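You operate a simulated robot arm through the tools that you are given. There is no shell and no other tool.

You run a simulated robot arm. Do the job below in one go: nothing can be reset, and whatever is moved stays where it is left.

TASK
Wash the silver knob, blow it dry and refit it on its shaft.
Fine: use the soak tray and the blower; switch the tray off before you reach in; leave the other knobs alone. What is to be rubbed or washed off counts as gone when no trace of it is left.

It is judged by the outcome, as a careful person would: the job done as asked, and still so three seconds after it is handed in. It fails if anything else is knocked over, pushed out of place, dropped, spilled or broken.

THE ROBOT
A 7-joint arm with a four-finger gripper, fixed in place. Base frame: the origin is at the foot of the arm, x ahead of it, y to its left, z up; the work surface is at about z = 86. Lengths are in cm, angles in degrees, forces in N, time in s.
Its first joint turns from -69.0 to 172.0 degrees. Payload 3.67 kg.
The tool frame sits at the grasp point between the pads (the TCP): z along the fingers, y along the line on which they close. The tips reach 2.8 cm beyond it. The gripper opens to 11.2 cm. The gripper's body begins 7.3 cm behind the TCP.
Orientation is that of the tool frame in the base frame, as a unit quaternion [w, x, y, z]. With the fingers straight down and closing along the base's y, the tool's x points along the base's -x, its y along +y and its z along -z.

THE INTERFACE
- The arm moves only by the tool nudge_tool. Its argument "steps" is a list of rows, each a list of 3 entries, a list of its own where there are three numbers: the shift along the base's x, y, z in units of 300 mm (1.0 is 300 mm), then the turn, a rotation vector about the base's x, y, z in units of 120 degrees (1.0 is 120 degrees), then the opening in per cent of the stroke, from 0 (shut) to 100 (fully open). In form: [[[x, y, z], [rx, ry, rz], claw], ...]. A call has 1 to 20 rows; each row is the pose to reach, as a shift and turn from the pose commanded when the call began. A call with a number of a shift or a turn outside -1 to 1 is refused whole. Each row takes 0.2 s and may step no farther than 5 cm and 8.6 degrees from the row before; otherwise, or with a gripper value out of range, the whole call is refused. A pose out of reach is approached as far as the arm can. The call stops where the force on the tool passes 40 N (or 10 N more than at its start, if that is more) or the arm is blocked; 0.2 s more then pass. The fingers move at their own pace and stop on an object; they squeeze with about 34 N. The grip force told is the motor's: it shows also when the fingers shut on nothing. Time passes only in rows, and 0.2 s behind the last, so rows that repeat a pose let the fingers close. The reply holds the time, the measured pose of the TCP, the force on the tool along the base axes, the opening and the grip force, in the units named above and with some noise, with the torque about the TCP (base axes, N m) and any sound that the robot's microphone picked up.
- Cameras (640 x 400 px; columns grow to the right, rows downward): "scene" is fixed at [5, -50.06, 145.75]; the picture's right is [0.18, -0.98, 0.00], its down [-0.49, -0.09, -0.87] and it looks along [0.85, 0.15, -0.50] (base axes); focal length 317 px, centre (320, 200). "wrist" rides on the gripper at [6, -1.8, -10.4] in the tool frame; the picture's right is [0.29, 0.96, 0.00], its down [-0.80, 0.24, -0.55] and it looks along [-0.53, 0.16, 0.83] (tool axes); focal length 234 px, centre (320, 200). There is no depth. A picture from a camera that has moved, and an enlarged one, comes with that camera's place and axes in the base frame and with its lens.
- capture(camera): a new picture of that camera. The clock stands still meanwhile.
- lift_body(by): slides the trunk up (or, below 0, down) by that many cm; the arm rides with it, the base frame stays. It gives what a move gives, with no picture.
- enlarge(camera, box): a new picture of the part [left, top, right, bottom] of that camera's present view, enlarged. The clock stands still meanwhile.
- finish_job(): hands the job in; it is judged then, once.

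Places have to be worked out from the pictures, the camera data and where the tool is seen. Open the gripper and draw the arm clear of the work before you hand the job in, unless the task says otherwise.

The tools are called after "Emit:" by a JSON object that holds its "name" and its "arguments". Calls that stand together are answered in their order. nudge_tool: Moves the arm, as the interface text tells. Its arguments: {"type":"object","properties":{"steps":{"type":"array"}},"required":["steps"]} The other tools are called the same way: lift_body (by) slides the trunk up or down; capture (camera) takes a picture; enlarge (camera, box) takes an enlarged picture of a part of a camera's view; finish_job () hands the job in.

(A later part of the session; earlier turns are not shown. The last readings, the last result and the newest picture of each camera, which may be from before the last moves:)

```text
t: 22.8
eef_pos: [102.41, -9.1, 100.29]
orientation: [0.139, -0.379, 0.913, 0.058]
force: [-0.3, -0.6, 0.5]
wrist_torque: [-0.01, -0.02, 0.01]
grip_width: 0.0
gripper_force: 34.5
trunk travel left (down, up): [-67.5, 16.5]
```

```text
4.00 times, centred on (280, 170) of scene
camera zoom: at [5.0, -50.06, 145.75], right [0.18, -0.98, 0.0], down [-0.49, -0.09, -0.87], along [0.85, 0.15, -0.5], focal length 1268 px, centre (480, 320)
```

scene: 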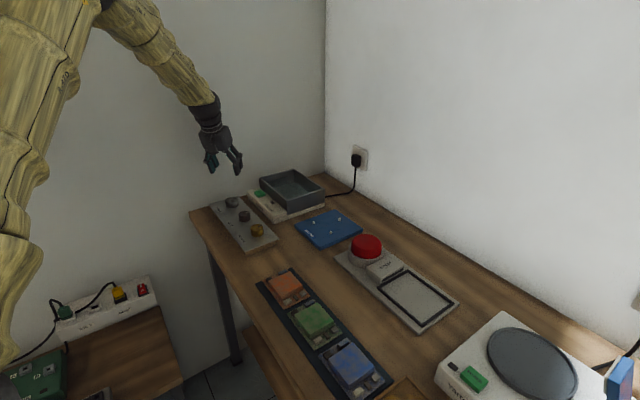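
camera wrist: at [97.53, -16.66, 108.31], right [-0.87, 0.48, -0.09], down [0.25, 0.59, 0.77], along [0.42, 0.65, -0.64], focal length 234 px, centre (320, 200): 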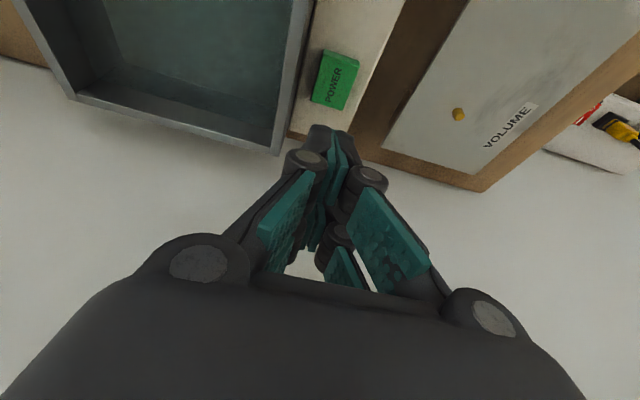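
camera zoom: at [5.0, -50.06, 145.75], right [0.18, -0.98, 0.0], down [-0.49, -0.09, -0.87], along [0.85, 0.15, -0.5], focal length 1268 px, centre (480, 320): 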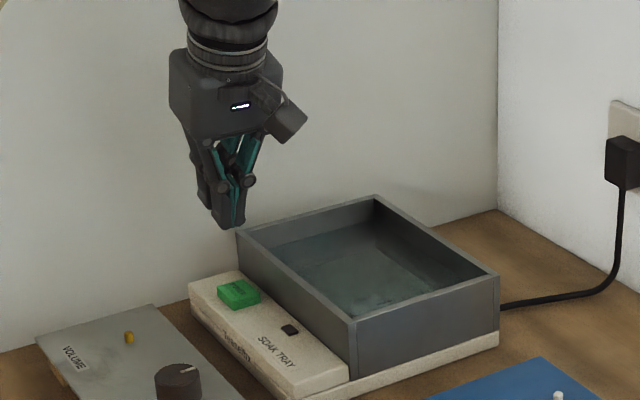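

The closed tips line up over the green button at about (102, -9.6). I'll lower to just above it, then press in small steps.

Emit:
{"name": "nudge_tool", "arguments": {"steps": [[[-0.002, -0.002, -0.08], [0, 0, 0], 0], [[-0.002, -0.002, -0.15], [0, 0, 0], 0], [[-0.002, -0.002, -0.19], [0, 0, 0], 0], [[-0.002, -0.002, -0.19], [0, 0, 0], 0]]}}

Emit:
{"name": "enlarge", "arguments": {"camera": "wrist", "box": [240, 40, 440, 165]}}

Emit:
{"name": "enlarge", "arguments": {"camera": "scene", "box": [230, 140, 310, 215]}}

```text
t: 23.8
eef_pos: [102.33, -9.36, 94.52]
orientation: [0.139, -0.378, 0.914, 0.057]
force: [0.0, -0.1, -0.3]
wrist_torque: [-0.01, -0.02, 0.0]
grip_width: 0.02
gripper_force: 33.5
trunk travel left (down, up): [-67.5, 16.5]
```

```text
3.20 times, centred on (340, 102) of wrist
camera zoom: at [97.43, -16.88, 102.57], right [-0.87, 0.48, -0.09], down [0.25, 0.59, 0.77], along [0.42, 0.65, -0.64], focal length 749 px, centre (256, 512)
```

zoom: 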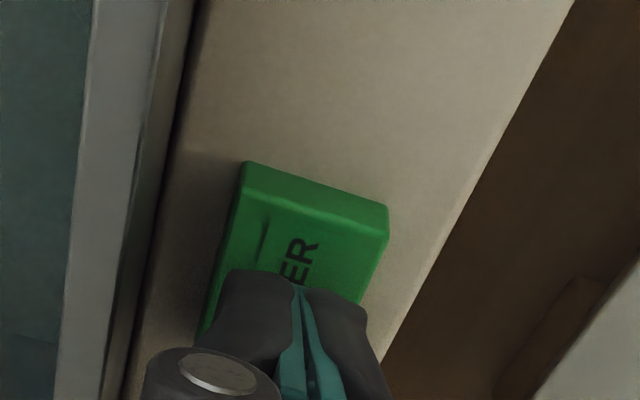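

```text
5.33 times, centred on (270, 178) of scene
camera zoom: at [5.0, -50.06, 145.75], right [0.18, -0.98, 0.0], down [-0.49, -0.09, -0.87], along [0.85, 0.15, -0.5], focal length 1690 px, centre (587, 320)
```

zoom: 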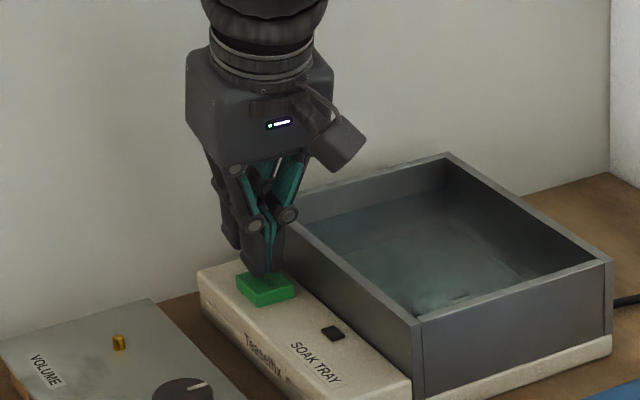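

The tips are right above the button. I'll press down slowly in 0.3 cm increments.

Emit:
{"name": "nudge_tool", "arguments": {"steps": [[[0, 0, -0.01], [0, 0, 0], 0], [[0, 0, -0.02], [0, 0, 0], 0], [[0, 0, -0.03], [0, 0, 0], 0]]}}

```text
t: 24.6
eef_pos: [102.45, -9.14, 93.57]
orientation: [0.138, -0.379, 0.913, 0.057]
force: [0.4, -0.6, 2.0]
wrist_torque: [0.0, 0.01, -0.01]
grip_width: 0.58
gripper_force: 35.5
trunk travel left (down, up): [-67.5, 16.5]
heard: click
```

I heard a click with 2 N on the tool. I'll look at the indicator and the fluid.

Emit:
{"name": "enlarge", "arguments": {"camera": "scene", "box": [230, 140, 330, 220]}}

Emit:
{"name": "capture", "arguments": {"camera": "wrist"}}

```text
5.00 times, centred on (280, 180) of scene
camera zoom: at [5.0, -50.06, 145.75], right [0.18, -0.98, 0.0], down [-0.49, -0.09, -0.87], along [0.85, 0.15, -0.5], focal length 1584 px, centre (520, 300)
```

zoom: 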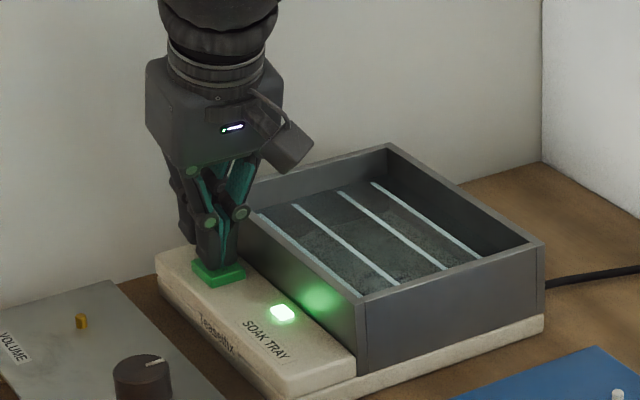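

```text
taken
camera wrist: at [97.55, -16.81, 101.62], right [-0.87, 0.48, -0.09], down [0.25, 0.59, 0.77], along [0.42, 0.65, -0.64], focal length 234 px, centre (320, 200)
```

wrist: 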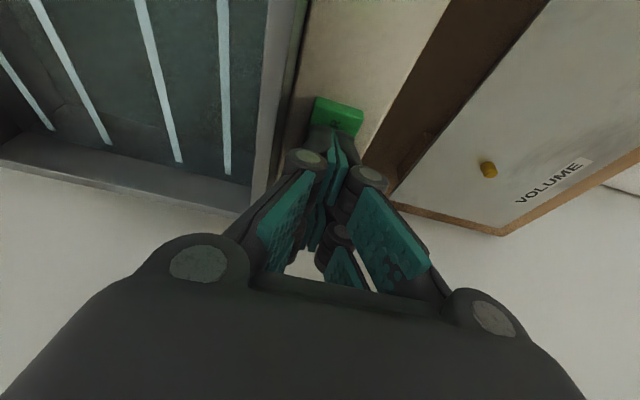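

The tray is running (indicator green, fluid streaked). I'll lift off the button and let it run for a few seconds.

Emit:
{"name": "nudge_tool", "arguments": {"steps": [[[0, 0, 0.04], [0, 0, 0], 0], [[0, 0, 0.1], [0, 0, 0], 0], [[0, 0, 0.2], [0, 0, 0], 0], [[0, 0, 0.2], [0, 0, 0], 0], [[0, 0, 0.2], [0, 0, 0], 0], [[0, 0, 0.2], [0, 0, 0], 0], [[0, 0, 0.2], [0, 0, 0], 0], [[0, 0, 0.2], [0, 0, 0], 0], [[0, 0, 0.2], [0, 0, 0], 0], [[0, 0, 0.2], [0, 0, 0], 0], [[0, 0, 0.2], [0, 0, 0], 0], [[0, 0, 0.2], [0, 0, 0], 0], [[0, 0, 0.2], [0, 0, 0], 0], [[0, 0, 0.2], [0, 0, 0], 0], [[0, 0, 0.2], [0, 0, 0], 0], [[0, 0, 0.2], [0, 0, 0], 0], [[0, 0, 0.2], [0, 0, 0], 0], [[0, 0, 0.2], [0, 0, 0], 0], [[0, 0, 0.2], [0, 0, 0], 0], [[0, 0, 0.2], [0, 0, 0], 0]]}}

Emit:
{"name": "capture", "arguments": {"camera": "wrist"}}

Emit:
{"name": "enlarge", "arguments": {"camera": "scene", "box": [230, 150, 330, 220]}}

```text
t: 28.8
eef_pos: [102.48, -9.17, 99.4]
orientation: [0.138, -0.379, 0.913, 0.058]
force: [0.1, -0.7, 0.2]
wrist_torque: [0.01, -0.01, 0.01]
grip_width: 0.0
gripper_force: 36.2
trunk travel left (down, up): [-67.5, 16.5]
```

```text
taken
camera wrist: at [97.59, -16.7, 107.41], right [-0.87, 0.48, -0.08], down [0.25, 0.59, 0.77], along [0.42, 0.65, -0.64], focal length 234 px, centre (320, 200)
```

wrist: 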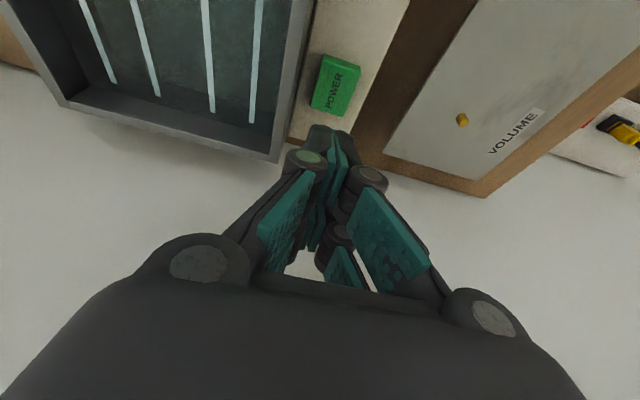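

```text
5.71 times, centred on (280, 185) of scene
camera zoom: at [5.0, -50.06, 145.75], right [0.18, -0.98, 0.0], down [-0.49, -0.09, -0.87], along [0.85, 0.15, -0.5], focal length 1811 px, centre (549, 286)
```

zoom: 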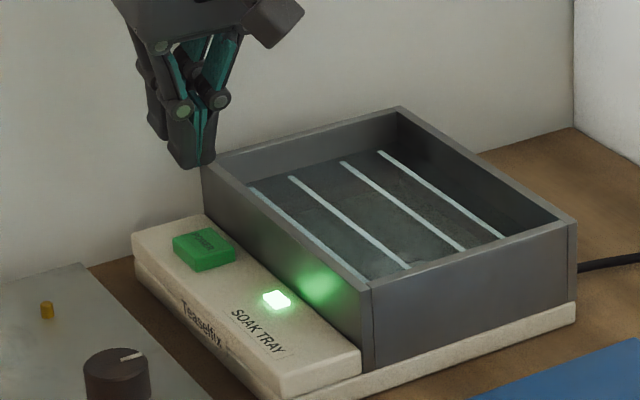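

Running well. I'll back away to the base side of the tray with the tool yaw undone, to watch the knob from a distance without being over the tray.

Emit:
{"name": "nudge_tool", "arguments": {"steps": [[[-0.04, -0.02, 0.12], [0, 0, -0.0625], 0], [[-0.12, -0.1, 0.22], [0, 0, -0.125], 0], [[-0.21, -0.2, 0.29], [0, 0, -0.1875], 0], [[-0.3, -0.3, 0.35], [0, 0, -0.25], 0], [[-0.39, -0.4, 0.4], [0, 0, -0.3125], 0], [[-0.483, -0.4963, 0.42], [0, 0, -0.375], 0], [[-0.483, -0.4963, 0.42], [0, 0, -0.375], 0]]}}

Emit:
{"name": "capture", "arguments": {"camera": "wrist"}}

```text
t: 30.4
eef_pos: [88.04, -24.24, 111.8]
orientation: [0.148, 0.0, 0.989, 0.001]
force: [0.6, -0.8, -0.9]
wrist_torque: [-0.02, 0.03, -0.02]
grip_width: 0.0
gripper_force: 35.8
trunk travel left (down, up): [-67.5, 16.5]
```

```text
taken
camera wrist: at [79.2, -26.1, 119.82], right [-0.27, 0.96, -0.08], down [0.6, 0.24, 0.76], along [0.75, 0.16, -0.64], focal length 234 px, centre (320, 200)
```

wrist: 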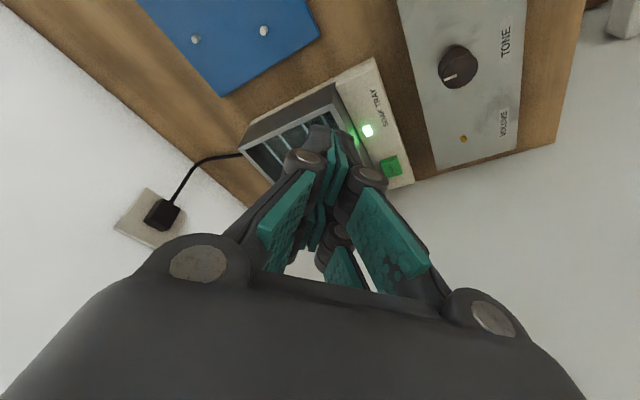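

The closed fingers block the view, so I'll open them here in free air and wait a little longer.

Emit:
{"name": "nudge_tool", "arguments": {"steps": [[[0, 0, 0.05], [0, 0, 0], 50], [[0, 0, 0.1], [0, 0, 0], 100], [[0, 0, 0.15], [0, 0, 0], 100], [[0, 0, 0.2], [0, 0, 0], 100], [[0, 0, 0.2], [0, 0, 0], 100], [[0, 0, 0.2], [0, 0, 0], 100]]}}

Emit:
{"name": "capture", "arguments": {"camera": "wrist"}}

Emit:
{"name": "enlarge", "arguments": {"camera": "wrist", "box": [230, 60, 420, 200]}}

```text
t: 31.8
eef_pos: [87.87, -24.15, 118.17]
orientation: [0.15, 0.0, 0.989, 0.0]
force: [-0.3, -0.2, -0.3]
wrist_torque: [0.02, -0.01, -0.03]
grip_width: 11.22
gripper_force: 0.1
trunk travel left (down, up): [-67.5, 16.5]
```

```text
taken
camera wrist: at [79.13, -25.96, 126.22], right [-0.28, 0.96, -0.08], down [0.6, 0.24, 0.77], along [0.75, 0.16, -0.64], focal length 234 px, centre (320, 200)
```

wrist: 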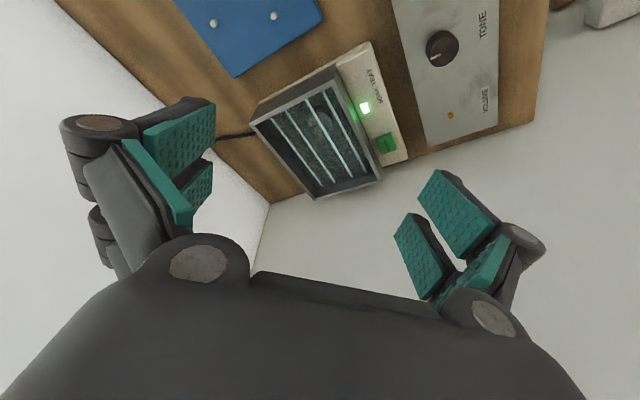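

```text
2.86 times, centred on (325, 130) of wrist
camera zoom: at [79.13, -25.96, 126.22], right [-0.28, 0.96, -0.08], down [0.6, 0.24, 0.77], along [0.75, 0.16, -0.64], focal length 669 px, centre (306, 400)
```

zoom: 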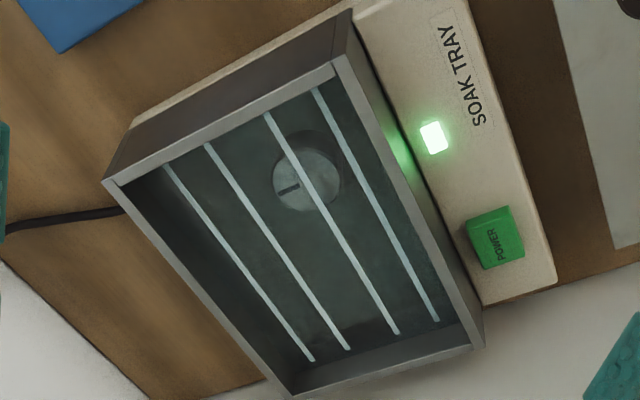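

From here I can see the knob in the running tray. I'll zoom in on it to judge cleanliness.

Emit:
{"name": "enlarge", "arguments": {"camera": "wrist", "box": [304, 98, 344, 136]}}

```text
10.53 times, centred on (324, 117) of wrist
camera zoom: at [79.13, -25.96, 126.22], right [-0.28, 0.96, -0.08], down [0.6, 0.24, 0.77], along [0.75, 0.16, -0.64], focal length 2465 px, centre (278, 1074)
```

zoom: 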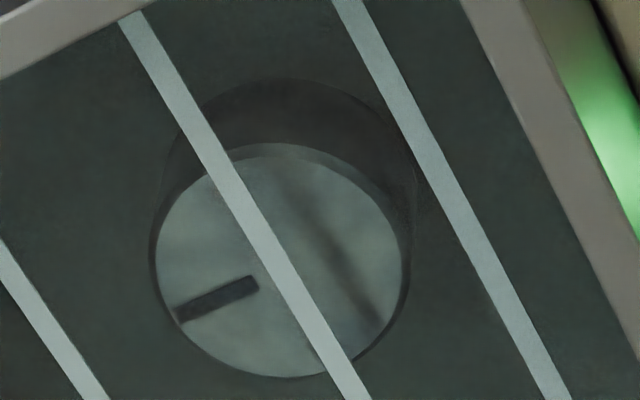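

It already looks lighter, but I can't be sure it's fully clean. I'll let the tray run another 4 s and compare.

Emit:
{"name": "nudge_tool", "arguments": {"steps": [[[0, 0, 0], [0, 0, 0], 100], [[0, 0, 0], [0, 0, 0], 100], [[0, 0, 0], [0, 0, 0], 100], [[0, 0, 0], [0, 0, 0], 100], [[0, 0, 0], [0, 0, 0], 100], [[0, 0, 0], [0, 0, 0], 100], [[0, 0, 0], [0, 0, 0], 100], [[0, 0, 0], [0, 0, 0], 100], [[0, 0, 0], [0, 0, 0], 100], [[0, 0, 0], [0, 0, 0], 100], [[0, 0, 0], [0, 0, 0], 100], [[0, 0, 0], [0, 0, 0], 100], [[0, 0, 0], [0, 0, 0], 100], [[0, 0, 0], [0, 0, 0], 100], [[0, 0, 0], [0, 0, 0], 100], [[0, 0, 0], [0, 0, 0], 100], [[0, 0, 0], [0, 0, 0], 100], [[0, 0, 0], [0, 0, 0], 100], [[0, 0, 0], [0, 0, 0], 100], [[0, 0, 0], [0, 0, 0], 100]]}}

Emit:
{"name": "enlarge", "arguments": {"camera": "wrist", "box": [304, 98, 344, 136]}}

```text
t: 36.0
eef_pos: [87.87, -24.08, 118.1]
orientation: [0.149, 0.0, 0.989, 0.001]
force: [-0.1, 0.3, 0.1]
wrist_torque: [0.02, -0.02, -0.01]
grip_width: 11.19
gripper_force: 0.1
trunk travel left (down, up): [-67.5, 16.5]
```

```text
10.53 times, centred on (324, 117) of wrist
camera zoom: at [79.15, -25.97, 126.2], right [-0.28, 0.96, -0.08], down [0.6, 0.24, 0.77], along [0.75, 0.16, -0.64], focal length 2465 px, centre (278, 1074)
```

zoom: 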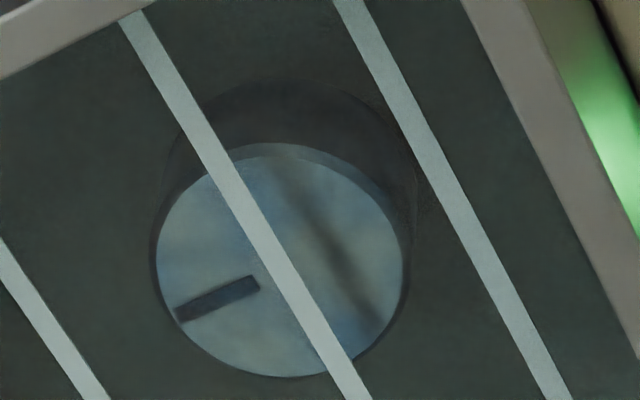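

The surface is still changing (becoming bluish and lighter), so washing is in progress. I'll keep waiting another 4 s.

Emit:
{"name": "nudge_tool", "arguments": {"steps": [[[0, 0, 0], [0, 0, 0], 100], [[0, 0, 0], [0, 0, 0], 100], [[0, 0, 0], [0, 0, 0], 100], [[0, 0, 0], [0, 0, 0], 100], [[0, 0, 0], [0, 0, 0], 100], [[0, 0, 0], [0, 0, 0], 100], [[0, 0, 0], [0, 0, 0], 100], [[0, 0, 0], [0, 0, 0], 100], [[0, 0, 0], [0, 0, 0], 100], [[0, 0, 0], [0, 0, 0], 100], [[0, 0, 0], [0, 0, 0], 100], [[0, 0, 0], [0, 0, 0], 100], [[0, 0, 0], [0, 0, 0], 100], [[0, 0, 0], [0, 0, 0], 100], [[0, 0, 0], [0, 0, 0], 100], [[0, 0, 0], [0, 0, 0], 100], [[0, 0, 0], [0, 0, 0], 100], [[0, 0, 0], [0, 0, 0], 100], [[0, 0, 0], [0, 0, 0], 100], [[0, 0, 0], [0, 0, 0], 100]]}}

Emit:
{"name": "enlarge", "arguments": {"camera": "wrist", "box": [304, 98, 344, 136]}}

```text
t: 40.2
eef_pos: [87.9, -24.23, 118.2]
orientation: [0.149, 0.0, 0.989, 0.001]
force: [-0.3, -0.3, -0.8]
wrist_torque: [-0.01, -0.02, 0.0]
grip_width: 11.21
gripper_force: 0.1
trunk travel left (down, up): [-67.5, 16.5]
```

```text
10.53 times, centred on (324, 117) of wrist
camera zoom: at [79.15, -25.97, 126.2], right [-0.28, 0.96, -0.08], down [0.6, 0.24, 0.77], along [0.75, 0.16, -0.64], focal length 2465 px, centre (278, 1074)
```

zoom: 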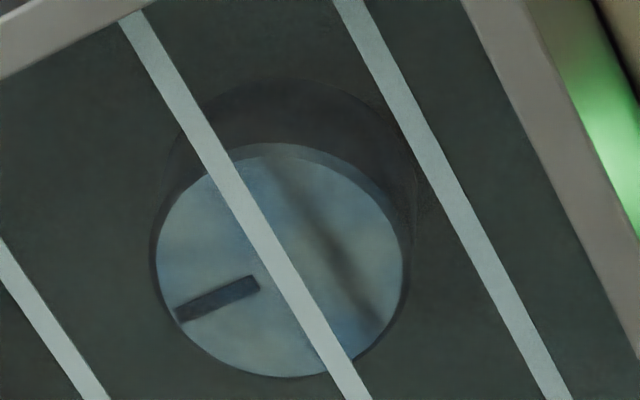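

Nearly unchanged now, suggesting the wash is about complete. I'll give it another 8 s to be safe and compare again.

Emit:
{"name": "nudge_tool", "arguments": {"steps": [[[0, 0, 0], [0, 0, 0], 100], [[0, 0, 0], [0, 0, 0], 100], [[0, 0, 0], [0, 0, 0], 100], [[0, 0, 0], [0, 0, 0], 100], [[0, 0, 0], [0, 0, 0], 100], [[0, 0, 0], [0, 0, 0], 100], [[0, 0, 0], [0, 0, 0], 100], [[0, 0, 0], [0, 0, 0], 100], [[0, 0, 0], [0, 0, 0], 100], [[0, 0, 0], [0, 0, 0], 100], [[0, 0, 0], [0, 0, 0], 100], [[0, 0, 0], [0, 0, 0], 100], [[0, 0, 0], [0, 0, 0], 100], [[0, 0, 0], [0, 0, 0], 100], [[0, 0, 0], [0, 0, 0], 100], [[0, 0, 0], [0, 0, 0], 100], [[0, 0, 0], [0, 0, 0], 100], [[0, 0, 0], [0, 0, 0], 100], [[0, 0, 0], [0, 0, 0], 100], [[0, 0, 0], [0, 0, 0], 100]]}}

Emit:
{"name": "nudge_tool", "arguments": {"steps": [[[0, 0, 0], [0, 0, 0], 100], [[0, 0, 0], [0, 0, 0], 100], [[0, 0, 0], [0, 0, 0], 100], [[0, 0, 0], [0, 0, 0], 100], [[0, 0, 0], [0, 0, 0], 100], [[0, 0, 0], [0, 0, 0], 100], [[0, 0, 0], [0, 0, 0], 100], [[0, 0, 0], [0, 0, 0], 100], [[0, 0, 0], [0, 0, 0], 100], [[0, 0, 0], [0, 0, 0], 100], [[0, 0, 0], [0, 0, 0], 100], [[0, 0, 0], [0, 0, 0], 100], [[0, 0, 0], [0, 0, 0], 100], [[0, 0, 0], [0, 0, 0], 100], [[0, 0, 0], [0, 0, 0], 100], [[0, 0, 0], [0, 0, 0], 100], [[0, 0, 0], [0, 0, 0], 100], [[0, 0, 0], [0, 0, 0], 100], [[0, 0, 0], [0, 0, 0], 100], [[0, 0, 0], [0, 0, 0], 100]]}}

Emit:
{"name": "enlarge", "arguments": {"camera": "wrist", "box": [304, 98, 344, 136]}}

```text
t: 44.4
eef_pos: [87.97, -24.01, 118.03]
orientation: [0.15, 0.0, 0.989, -0.001]
force: [0.7, 0.2, 0.0]
wrist_torque: [-0.01, 0.0, -0.01]
grip_width: 11.23
gripper_force: 0.0
trunk travel left (down, up): [-67.5, 16.5]
```

```text
t: 48.6
eef_pos: [87.96, -24.14, 118.08]
orientation: [0.15, -0.001, 0.989, 0.001]
force: [0.7, 0.4, 0.1]
wrist_torque: [0.01, -0.03, 0.01]
grip_width: 11.2
gripper_force: 0.0
trunk travel left (down, up): [-67.5, 16.5]
```

```text
10.53 times, centred on (324, 117) of wrist
camera zoom: at [79.15, -25.97, 126.2], right [-0.28, 0.96, -0.08], down [0.6, 0.24, 0.77], along [0.75, 0.16, -0.64], focal length 2465 px, centre (278, 1074)
```

zoom: 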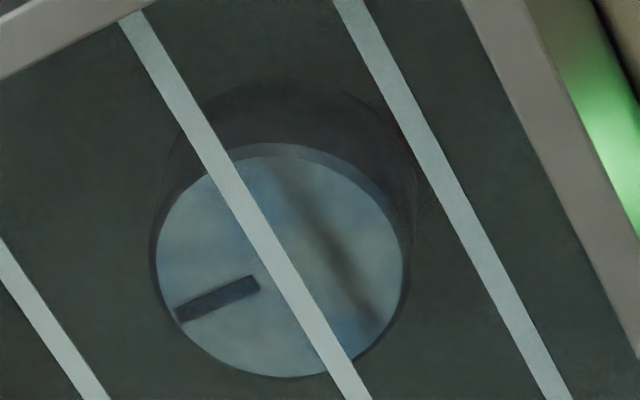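

No further change between 40 s and 48.6 s, so the wash is finished. I'll go back over the green button with closed fingers and the 45° yaw to switch the tray off.

Emit:
{"name": "nudge_tool", "arguments": {"steps": [[[0.08, 0.08, -0.02], [0, 0, 0.0625], 60], [[0.17, 0.17, -0.05], [0, 0, 0.125], 20], [[0.26, 0.26, -0.1], [0, 0, 0.1875], 0], [[0.35, 0.35, -0.17], [0, 0, 0.25], 0], [[0.42, 0.43, -0.27], [0, 0, 0.3125], 0], [[0.47, 0.48, -0.4], [0, 0, 0.375], 0], [[0.483, 0.4963, -0.52], [0, 0, 0.375], 0], [[0.483, 0.4963, -0.6], [0, 0, 0.375], 0], [[0.483, 0.4963, -0.6], [0, 0, 0.375], 0]]}}

Emit:
{"name": "capture", "arguments": {"camera": "wrist"}}

```text
t: 50.6
eef_pos: [102.43, -9.15, 100.02]
orientation: [0.138, -0.379, 0.913, 0.057]
force: [-0.1, -0.2, 0.8]
wrist_torque: [-0.02, 0.02, -0.02]
grip_width: 0.01
gripper_force: 33.9
trunk travel left (down, up): [-67.5, 16.5]
```

```text
taken
camera wrist: at [97.46, -16.72, 108.12], right [-0.87, 0.48, -0.09], down [0.25, 0.59, 0.77], along [0.42, 0.65, -0.64], focal length 234 px, centre (320, 200)
```

wrist: 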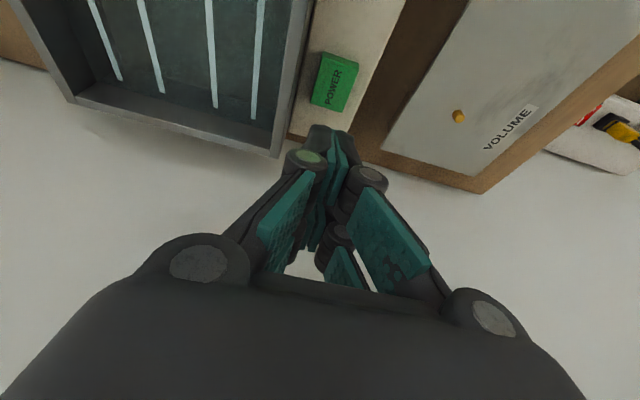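

Same alignment as the first press. I'll lower and press in small steps until the click.

Emit:
{"name": "nudge_tool", "arguments": {"steps": [[[0, 0, -0.08], [0, 0, 0], 0], [[0, 0, -0.15], [0, 0, 0], 0], [[0, 0, -0.19], [0, 0, 0], 0], [[0, 0, -0.2], [0, 0, 0], 0], [[0, 0, -0.21], [0, 0, 0], 0], [[0, 0, -0.22], [0, 0, 0], 0]]}}

Emit:
{"name": "enlarge", "arguments": {"camera": "scene", "box": [230, 140, 330, 220]}}

```text
t: 52.0
eef_pos: [102.35, -9.08, 93.48]
orientation: [0.139, -0.378, 0.914, 0.058]
force: [0.0, -0.1, 1.3]
wrist_torque: [-0.03, -0.02, 0.01]
grip_width: 0.61
gripper_force: 36.1
trunk travel left (down, up): [-67.5, 16.5]
heard: click
```

```text
5.00 times, centred on (280, 180) of scene
camera zoom: at [5.0, -50.06, 145.75], right [0.18, -0.98, 0.0], down [-0.49, -0.09, -0.87], along [0.85, 0.15, -0.5], focal length 1584 px, centre (520, 300)
```

zoom: 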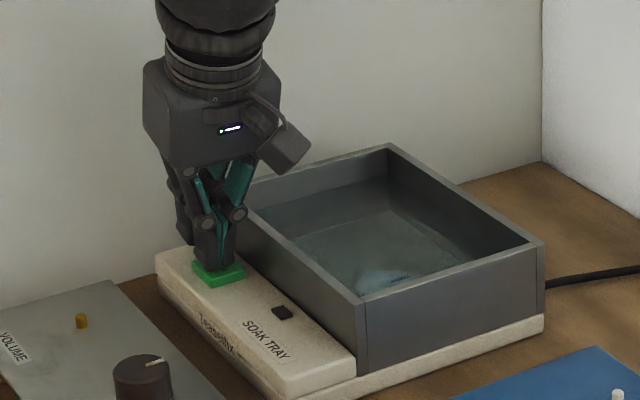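

Click heard, indicator dark and fluid still: the tray is off. I'll rise, undo the yaw and hover above the knob with the fingers open.

Emit:
{"name": "nudge_tool", "arguments": {"steps": [[[0, 0, 0.08], [0, 0, 0], 0], [[0, 0, 0.2], [0, 0, 0], 0], [[-0.005, -0.05, 0.3], [0, 0, -0.0625], 20], [[-0.01, -0.13, 0.37], [0, 0, -0.125], 40], [[-0.015, -0.21, 0.37], [0, 0, -0.1875], 54], [[-0.02, -0.29, 0.37], [0, 0, -0.25], 54], [[-0.025, -0.37, 0.37], [0, 0, -0.3125], 54], [[-0.0297, -0.4503, 0.37], [0, 0, -0.375], 54], [[-0.0297, -0.4503, 0.37], [0, 0, -0.375], 54]]}}

Emit:
{"name": "capture", "arguments": {"camera": "wrist"}}

Emit:
{"name": "enlarge", "arguments": {"camera": "wrist", "box": [280, 20, 390, 110]}}

```text
t: 54.0
eef_pos: [101.52, -22.64, 104.52]
orientation: [0.149, 0.001, 0.989, -0.001]
force: [-0.4, 0.2, 0.1]
wrist_torque: [-0.02, -0.01, -0.01]
grip_width: 6.03
gripper_force: 0.1
trunk travel left (down, up): [-67.5, 16.5]
```

```text
taken
camera wrist: at [92.72, -24.49, 112.56], right [-0.27, 0.96, -0.08], down [0.6, 0.24, 0.76], along [0.75, 0.16, -0.64], focal length 234 px, centre (320, 200)
```

wrist: 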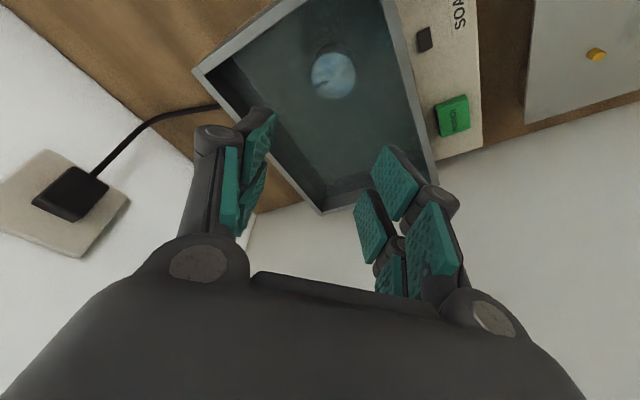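

```text
4.44 times, centred on (335, 65) of wrist
camera zoom: at [92.72, -24.49, 112.56], right [-0.27, 0.96, -0.08], down [0.6, 0.24, 0.76], along [0.75, 0.16, -0.64], focal length 1041 px, centre (253, 800)
```

zoom: 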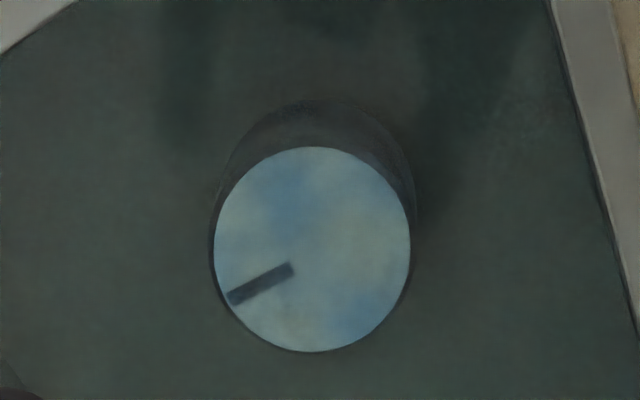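

The knob is clean and still at (102.3, -22.5) with its pointer unchanged (bluish wet tint only). I'll descend straight to the same pose I released it from and stop just above the floor.

Emit:
{"name": "nudge_tool", "arguments": {"steps": [[[0, 0.003, -0.13], [0, 0, 0], 54], [[0, 0.003, -0.25], [0, 0, 0], 54], [[0, 0.003, -0.32], [0, 0, 0], 54], [[0, 0.003, -0.37], [0, 0, 0], 54], [[0, 0.003, -0.41], [0, 0, 0], 54], [[0, 0.003, -0.43], [0, 0, 0], 54], [[0, 0.003, -0.4433], [0, 0, 0], 54], [[0, 0.003, -0.4433], [0, 0, 0], 54]]}}

Emit:
{"name": "capture", "arguments": {"camera": "wrist"}}

```text
t: 55.8
eef_pos: [101.58, -22.55, 91.25]
orientation: [0.15, 0.0, 0.989, 0.0]
force: [3.4, -2.7, 2.6]
wrist_torque: [0.16, 0.14, -0.06]
grip_width: 5.96
gripper_force: 0.0
trunk travel left (down, up): [-67.5, 16.5]
```

```text
taken
camera wrist: at [92.73, -24.38, 99.31], right [-0.28, 0.96, -0.08], down [0.6, 0.24, 0.77], along [0.75, 0.16, -0.64], focal length 234 px, centre (320, 200)
```

wrist: 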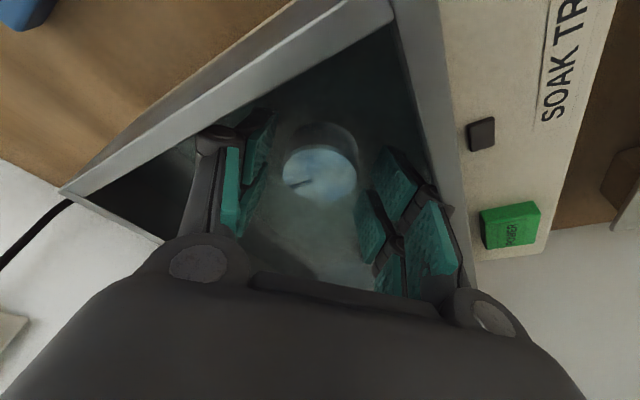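

The knob is centred between the pads, with only a slight brush on the wall (about 3 N). Closing gently now.

Emit:
{"name": "nudge_tool", "arguments": {"steps": [[[0, 0, 0], [0, 0, 0], 48], [[0, 0, 0], [0, 0, 0], 44], [[0, 0, 0], [0, 0, 0], 40], [[0, 0, 0], [0, 0, 0], 36], [[0, 0, 0], [0, 0, 0], 25], [[0, 0, 0], [0, 0, 0], 0], [[0, 0, 0], [0, 0, 0], 0]]}}

Emit:
{"name": "capture", "arguments": {"camera": "wrist"}}

```text
t: 57.4
eef_pos: [101.42, -22.52, 91.17]
orientation: [0.15, 0.0, 0.989, -0.001]
force: [-0.9, 0.6, -0.2]
wrist_torque: [-0.01, 0.02, -0.01]
grip_width: 4.2
gripper_force: 34.0
trunk travel left (down, up): [-67.5, 16.5]
```

```text
taken
camera wrist: at [92.72, -24.36, 99.32], right [-0.28, 0.96, -0.08], down [0.6, 0.24, 0.76], along [0.75, 0.16, -0.64], focal length 234 px, centre (320, 200)
```

wrist: 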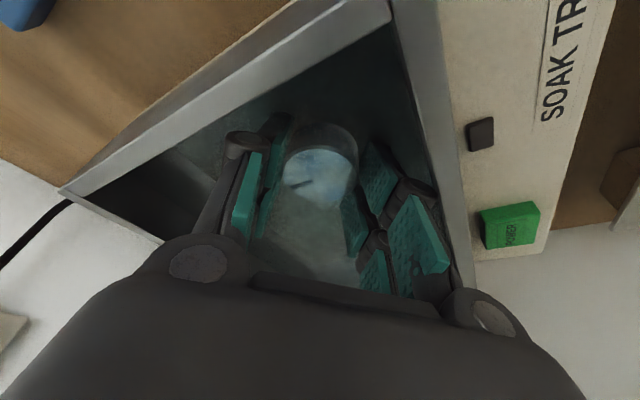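

The grip is firm at 4.20 cm. I'll lift the knob straight up slowly out of the fluid to z≈105 and inspect it.

Emit:
{"name": "nudge_tool", "arguments": {"steps": [[[0, 0, 0.015], [0, 0, 0], 0], [[0, 0, 0.035], [0, 0, 0], 0], [[0, 0, 0.06], [0, 0, 0], 0], [[0, 0, 0.09], [0, 0, 0], 0], [[0, 0, 0.13], [0, 0, 0], 0], [[0, 0, 0.18], [0, 0, 0], 0], [[0, 0, 0.24], [0, 0, 0], 0], [[0, 0, 0.32], [0, 0, 0], 0], [[0, 0, 0.4], [0, 0, 0], 0], [[0, 0, 0.46], [0, 0, 0], 0], [[0, 0, 0.46], [0, 0, 0], 0]]}}

Emit:
{"name": "enlarge", "arguments": {"camera": "wrist", "box": [240, 110, 400, 220]}}

Emit:
{"name": "enlarge", "arguments": {"camera": "scene", "box": [230, 120, 350, 220]}}

```text
t: 59.8
eef_pos: [101.63, -22.58, 105.01]
orientation: [0.15, 0.0, 0.989, -0.001]
force: [0.6, 0.1, -1.0]
wrist_torque: [0.02, 0.02, 0.01]
grip_width: 4.22
gripper_force: 33.9
trunk travel left (down, up): [-67.5, 16.5]
```

```text
3.64 times, centred on (320, 165) of wrist
camera zoom: at [92.8, -24.43, 113.09], right [-0.28, 0.96, -0.08], down [0.6, 0.24, 0.76], along [0.75, 0.16, -0.64], focal length 852 px, centre (320, 327)
```

zoom: 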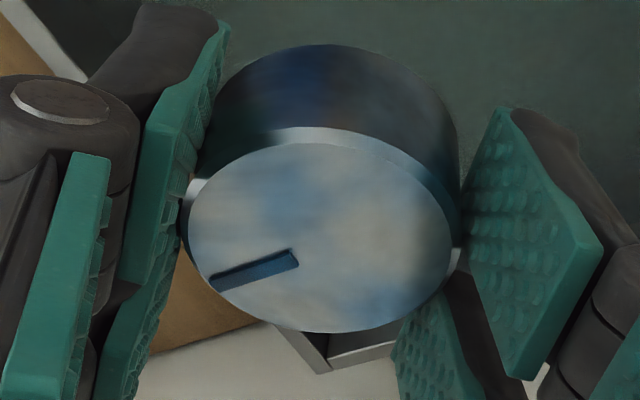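

```text
4.00 times, centred on (290, 170) of scene
camera zoom: at [5.0, -50.06, 145.75], right [0.18, -0.98, 0.0], down [-0.49, -0.09, -0.87], along [0.85, 0.15, -0.5], focal length 1268 px, centre (440, 320)
```

zoom: 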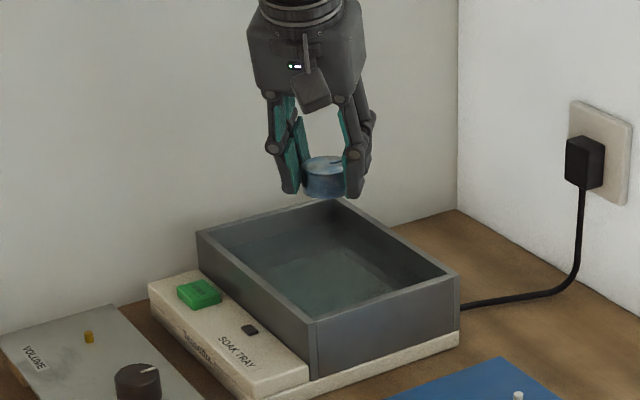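

The knob came up clean but wet (blue sheen). The blower frame centre works out near (63.4, -62.6) with the nozzle at its (+x,+y) side, red button near (76, -50). I'll carry the knob there at z≈105.

Emit:
{"name": "nudge_tool", "arguments": {"steps": [[[-0.1, -0.108, 0], [0, 0, 0], 0], [[-0.2, -0.217, 0], [0, 0, 0], 0], [[-0.3, -0.325, 0], [0, 0, 0], 0], [[-0.4, -0.433, 0], [0, 0, 0], 0], [[-0.5, -0.542, 0], [0, 0, 0], 0], [[-0.6, -0.65, 0], [0, 0, 0], 0], [[-0.6, -0.65, 0], [0, 0, 0], 0]]}}

Emit:
{"name": "capture", "arguments": {"camera": "wrist"}}

Emit:
{"name": "capture", "arguments": {"camera": "scene"}}

```text
t: 61.4
eef_pos: [83.28, -41.79, 104.69]
orientation: [0.148, 0.0, 0.989, 0.0]
force: [1.3, 0.4, -0.5]
wrist_torque: [-0.03, 0.04, 0.02]
grip_width: 4.2
gripper_force: 33.8
trunk travel left (down, up): [-67.5, 16.5]
```

```text
taken
camera wrist: at [74.53, -43.71, 112.85], right [-0.28, 0.96, -0.09], down [0.6, 0.24, 0.76], along [0.75, 0.16, -0.64], focal length 234 px, centre (320, 200)
```

wrist: 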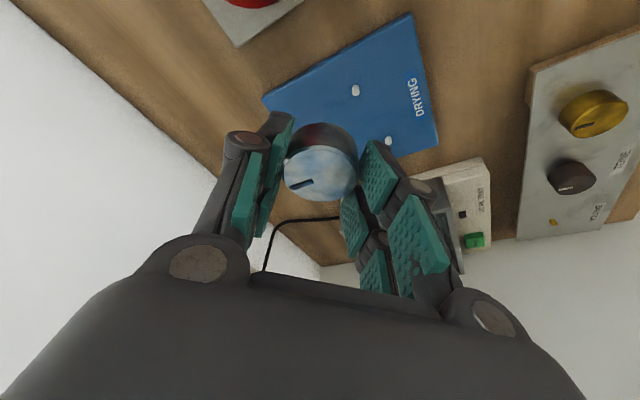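

```text
taken
```

scene: 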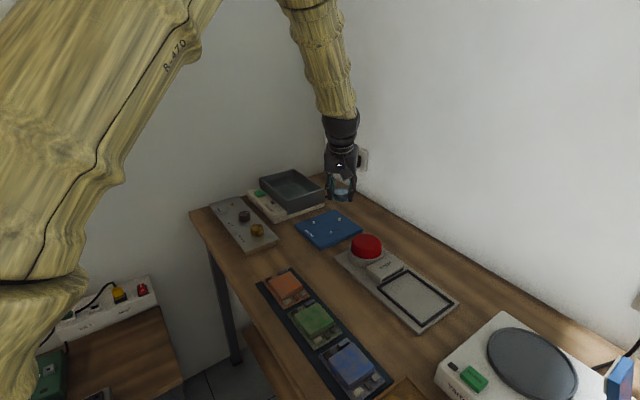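

On track. I'll continue the carry to above the blower frame.

Emit:
{"name": "nudge_tool", "arguments": {"steps": [[[-0.11, -0.108, 0], [0, 0, 0], 0], [[-0.22, -0.217, 0], [0, 0, 0], 0], [[-0.33, -0.325, 0], [0, 0, 0], 0], [[-0.44, -0.433, 0], [0, 0, 0], 0], [[-0.55, -0.542, 0], [0, 0, 0], 0], [[-0.6587, -0.65, 0], [0, 0, 0], 0], [[-0.6587, -0.65, 0], [0, 0, 0], 0]]}}

Emit:
{"name": "capture", "arguments": {"camera": "wrist"}}

Emit:
{"name": "capture", "arguments": {"camera": "scene"}}

```text
t: 63.0
eef_pos: [63.74, -61.42, 104.93]
orientation: [0.148, -0.001, 0.989, 0.0]
force: [-0.3, 0.5, 0.3]
wrist_torque: [0.0, 0.04, -0.02]
grip_width: 4.2
gripper_force: 33.8
trunk travel left (down, up): [-67.5, 16.5]
```

```text
taken
camera wrist: at [54.97, -63.27, 112.98], right [-0.28, 0.96, -0.09], down [0.6, 0.24, 0.76], along [0.75, 0.16, -0.64], focal length 234 px, centre (320, 200)
```

wrist: 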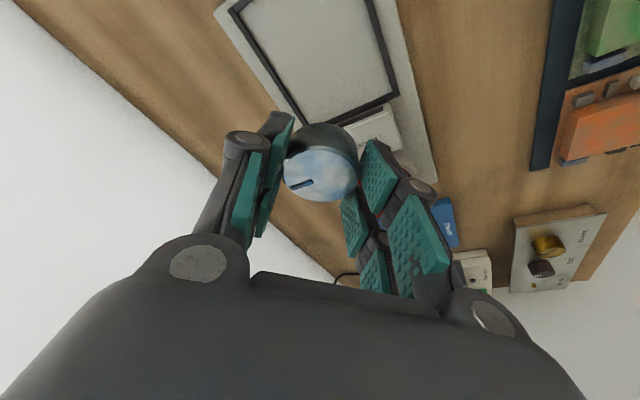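

```text
taken
```

scene: 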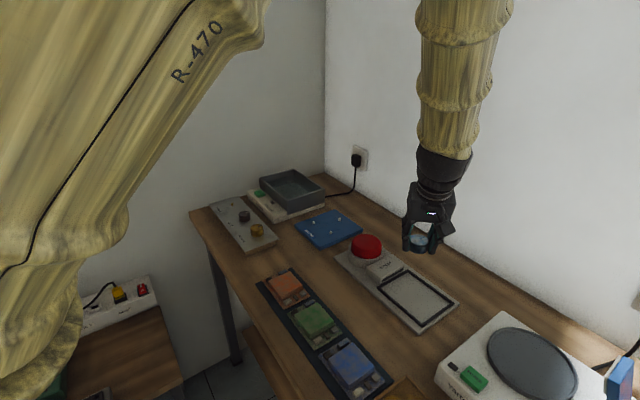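

Using this view the frame centre is about (64, -62.9). I'll shift slightly so the knob comes down just on the nozzle side of centre and lower to z≈95.

Emit:
{"name": "nudge_tool", "arguments": {"steps": [[[0.005, -0.0223, -0.1], [0, 0, 0], 0], [[0.005, -0.0223, -0.2], [0, 0, 0], 0], [[0.005, -0.0223, -0.3], [0, 0, 0], 0], [[0.005, -0.0223, -0.3333], [0, 0, 0], 0], [[0.005, -0.0223, -0.3333], [0, 0, 0], 0]]}}

Emit:
{"name": "capture", "arguments": {"camera": "wrist"}}

Emit:
{"name": "enlarge", "arguments": {"camera": "scene", "box": [330, 190, 480, 340]}}

```text
t: 64.2
eef_pos: [63.94, -62.16, 95.04]
orientation: [0.15, 0.0, 0.989, 0.001]
force: [0.3, 0.7, -0.4]
wrist_torque: [0.02, 0.01, 0.01]
grip_width: 4.2
gripper_force: 34.4
trunk travel left (down, up): [-67.5, 16.5]
```

```text
taken
camera wrist: at [55.24, -64.09, 103.04], right [-0.28, 0.96, -0.08], down [0.6, 0.24, 0.77], along [0.75, 0.16, -0.64], focal length 234 px, centre (320, 200)
```

wrist: 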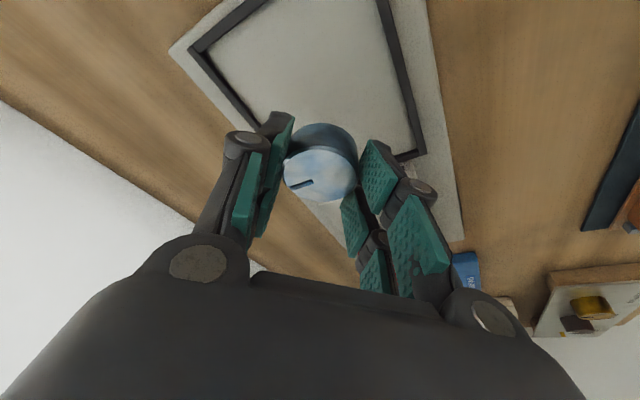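

```text
2.67 times, centred on (405, 265) of scene
camera zoom: at [5.0, -50.06, 145.75], right [0.18, -0.98, 0.0], down [-0.49, -0.09, -0.87], along [0.85, 0.15, -0.5], focal length 845 px, centre (93, 27)
```

zoom: 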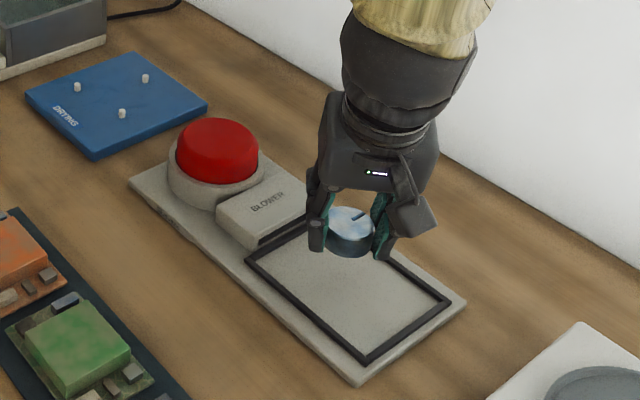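

The knob is above the frame just in front of the nozzle. Lowering slowly to the plate, watching for contact.

Emit:
{"name": "nudge_tool", "arguments": {"steps": [[[0, 0, -0.04], [0, 0, 0], 0], [[0, 0, -0.08], [0, 0, 0], 0], [[0, 0, -0.1], [0, 0, 0], 0], [[0, 0, -0.11], [0, 0, 0], 0], [[0, 0, -0.11], [0, 0, 0], 0]]}}

Emit:
{"name": "enlarge", "arguments": {"camera": "scene", "box": [360, 220, 460, 310]}}

```text
t: 65.4
eef_pos: [63.89, -62.26, 91.6]
orientation: [0.15, 0.0, 0.989, 0.001]
force: [1.2, -0.3, 0.2]
wrist_torque: [-0.01, 0.0, 0.0]
grip_width: 4.19
gripper_force: 34.4
trunk travel left (down, up): [-67.5, 16.5]
```

```text
4.44 times, centred on (410, 265) of scene
camera zoom: at [5.0, -50.06, 145.75], right [0.18, -0.98, 0.0], down [-0.49, -0.09, -0.87], along [0.85, 0.15, -0.5], focal length 1408 px, centre (-80, -89)
```

zoom: 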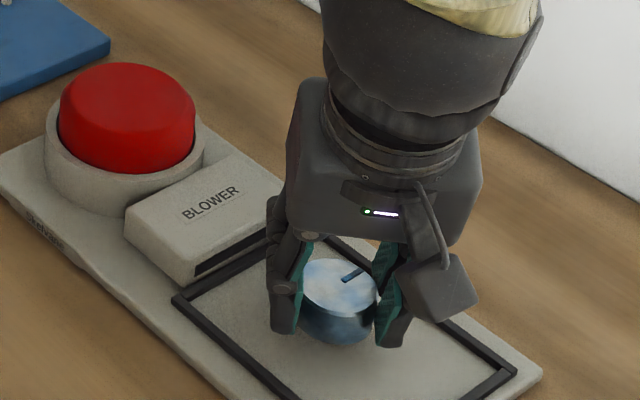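

No contact yet at 91.6. I'll go on in 0.2–0.3 cm steps.

Emit:
{"name": "nudge_tool", "arguments": {"steps": [[[0, 0, -0.008], [0, 0, 0], 0], [[0, 0, -0.016], [0, 0, 0], 0], [[0, 0, -0.016], [0, 0, 0], 0]]}}

```text
t: 66.2
eef_pos: [63.84, -62.16, 91.22]
orientation: [0.149, -0.001, 0.989, 0.001]
force: [0.1, -0.1, -0.1]
wrist_torque: [0.02, -0.02, -0.03]
grip_width: 4.19
gripper_force: 34.1
trunk travel left (down, up): [-67.5, 16.5]
```

Still free at 91.2; a few more small steps down.

Emit:
{"name": "nudge_tool", "arguments": {"steps": [[[0, 0, -0.008], [0, 0, 0], 0], [[0, 0, -0.016], [0, 0, 0], 0], [[0, 0, -0.016], [0, 0, 0], 0]]}}

```text
t: 67.0
eef_pos: [63.96, -62.35, 90.78]
orientation: [0.15, 0.0, 0.989, 0.0]
force: [-0.3, 0.8, 0.3]
wrist_torque: [-0.01, 0.01, 0.02]
grip_width: 4.18
gripper_force: 34.1
trunk travel left (down, up): [-67.5, 16.5]
```

Still no contact at 90.8. Let me look at how far the knob is from the plate before continuing.

Emit:
{"name": "enlarge", "arguments": {"camera": "scene", "box": [380, 240, 450, 310]}}

Emit:
{"name": "enlarge", "arguments": {"camera": "wrist", "box": [220, 80, 420, 240]}}

```text
5.71 times, centred on (415, 275) of scene
camera zoom: at [5.0, -50.06, 145.75], right [0.18, -0.98, 0.0], down [-0.49, -0.09, -0.87], along [0.85, 0.15, -0.5], focal length 1811 px, centre (-223, -229)
```

zoom: 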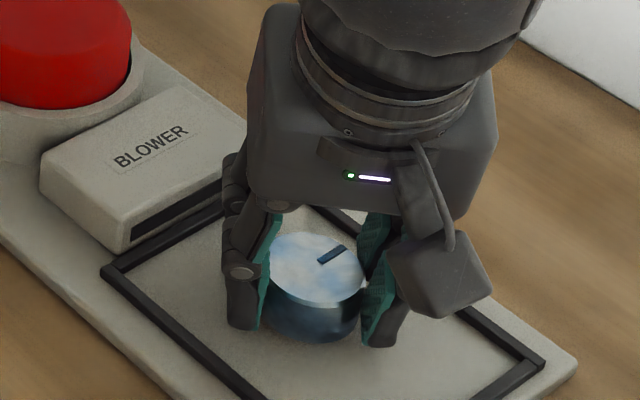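

```text
2.50 times, centred on (320, 160) of wrist
camera zoom: at [55.15, -64.17, 98.85], right [-0.28, 0.96, -0.08], down [0.6, 0.24, 0.77], along [0.75, 0.16, -0.64], focal length 585 px, centre (320, 300)
```

zoom: 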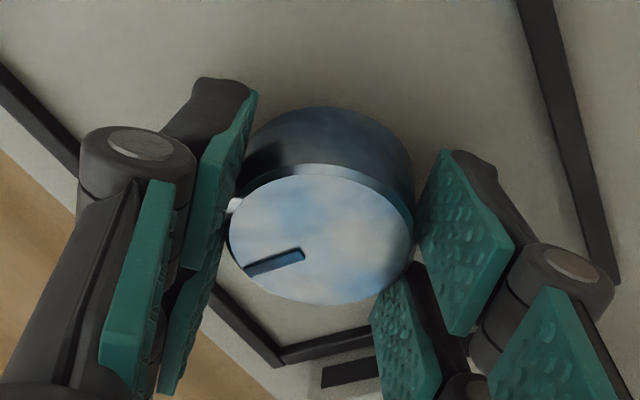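

The knob is very close to the plate surface now. I'll lower in 0.15 cm steps until I feel it.

Emit:
{"name": "nudge_tool", "arguments": {"steps": [[[0, 0, -0.005], [0, 0, 0], 0], [[0, 0, -0.01], [0, 0, 0], 0], [[0, 0, -0.01], [0, 0, 0], 0]]}}

```text
t: 67.8
eef_pos: [64.06, -62.27, 90.3]
orientation: [0.15, 0.0, 0.989, -0.001]
force: [-0.1, 0.1, 0.4]
wrist_torque: [0.01, 0.01, 0.01]
grip_width: 4.19
gripper_force: 33.6
trunk travel left (down, up): [-67.5, 16.5]
```

Free still at 90.3; another small 0.3 cm down.

Emit:
{"name": "nudge_tool", "arguments": {"steps": [[[0, 0, -0.005], [0, 0, 0], 0], [[0, 0, -0.01], [0, 0, 0], 0], [[0, 0, -0.01], [0, 0, 0], 0]]}}

```text
t: 68.6
eef_pos: [63.86, -62.27, 90.41]
orientation: [0.151, 0.0, 0.989, -0.001]
force: [-1.9, -0.5, 17.7]
wrist_torque: [0.11, 0.19, 0.02]
grip_width: 4.21
gripper_force: 33.9
trunk travel left (down, up): [-67.5, 16.5]
```

Contact at about 90.35 (18 N). I'll back off 0.2 cm and open the fingers gently.

Emit:
{"name": "nudge_tool", "arguments": {"steps": [[[0, 0, 0.007], [0, 0, 0], 0], [[0, 0, 0.007], [0, 0, 0], 32], [[0, 0, 0.007], [0, 0, 0], 40], [[0, 0, 0.007], [0, 0, 0], 48], [[0, 0, 0.007], [0, 0, 0], 58], [[0, 0, 0.007], [0, 0, 0], 62], [[0, 0, 0.007], [0, 0, 0], 62]]}}

Emit:
{"name": "capture", "arguments": {"camera": "wrist"}}

Emit:
{"name": "enlarge", "arguments": {"camera": "scene", "box": [360, 220, 460, 310]}}

```text
t: 70.2
eef_pos: [64.03, -62.28, 90.46]
orientation: [0.149, -0.001, 0.989, 0.001]
force: [0.0, -0.4, -0.6]
wrist_torque: [-0.02, 0.01, 0.01]
grip_width: 6.96
gripper_force: 0.0
trunk travel left (down, up): [-67.5, 16.5]
```

```text
taken
camera wrist: at [55.19, -64.17, 98.49], right [-0.28, 0.96, -0.08], down [0.6, 0.24, 0.77], along [0.75, 0.16, -0.64], focal length 234 px, centre (320, 200)
```

wrist: 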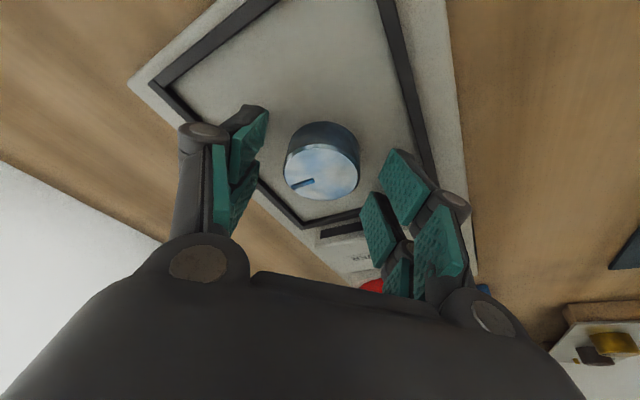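

```text
4.44 times, centred on (410, 265) of scene
camera zoom: at [5.0, -50.06, 145.75], right [0.18, -0.98, 0.0], down [-0.49, -0.09, -0.87], along [0.85, 0.15, -0.5], focal length 1408 px, centre (-80, -89)
```

zoom: 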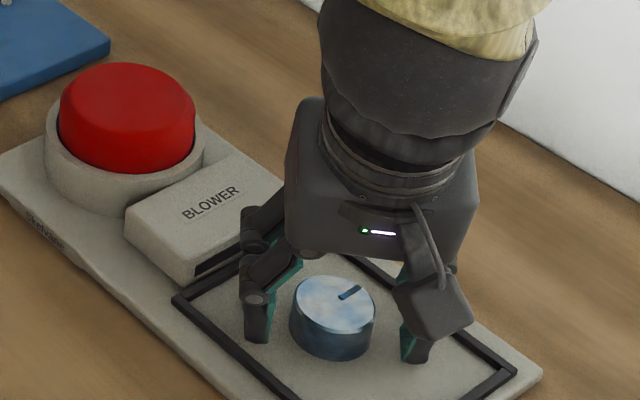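

The knob stands upright in the blower frame. I'll rise straight up clear of it and take a look.

Emit:
{"name": "nudge_tool", "arguments": {"steps": [[[0, 0, 0.05], [0, 0, 0], 62], [[0, 0, 0.12], [0, 0, 0], 62], [[0, 0, 0.24], [0, 0, 0], 62], [[0, 0, 0.38], [0, 0, 0], 62], [[0, 0, 0.48], [0, 0, 0], 62], [[0, 0, 0.48], [0, 0, 0], 62]]}}

Emit:
{"name": "capture", "arguments": {"camera": "wrist"}}

Emit:
{"name": "enlarge", "arguments": {"camera": "scene", "box": [325, 220, 475, 340]}}

```text
t: 71.6
eef_pos: [63.78, -62.11, 104.74]
orientation: [0.149, 0.0, 0.989, 0.001]
force: [-0.3, -0.4, 1.0]
wrist_torque: [0.03, 0.01, -0.02]
grip_width: 6.96
gripper_force: 0.1
trunk travel left (down, up): [-67.5, 16.5]
```

```text
taken
camera wrist: at [55.02, -64.0, 112.85], right [-0.28, 0.96, -0.08], down [0.6, 0.24, 0.76], along [0.75, 0.16, -0.64], focal length 234 px, centre (320, 200)
```

wrist: 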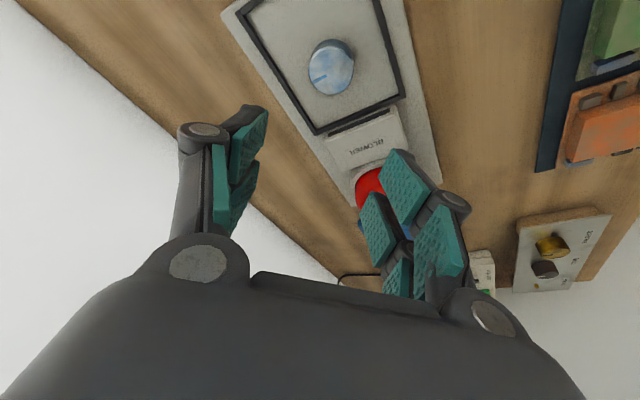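

```text
3.33 times, centred on (400, 280) of scene
camera zoom: at [5.0, -50.06, 145.75], right [0.18, -0.98, 0.0], down [-0.49, -0.09, -0.87], along [0.85, 0.15, -0.5], focal length 1056 px, centre (53, -67)
```

zoom: 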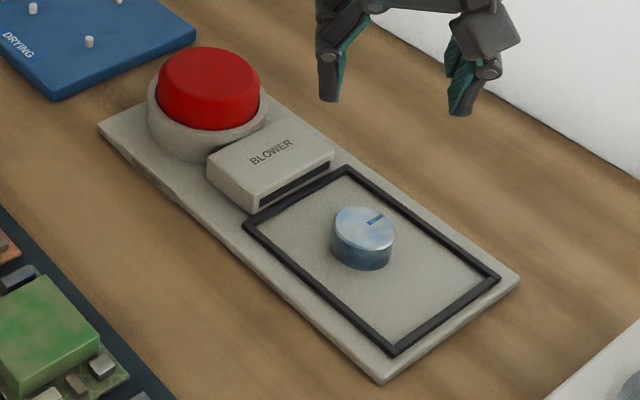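

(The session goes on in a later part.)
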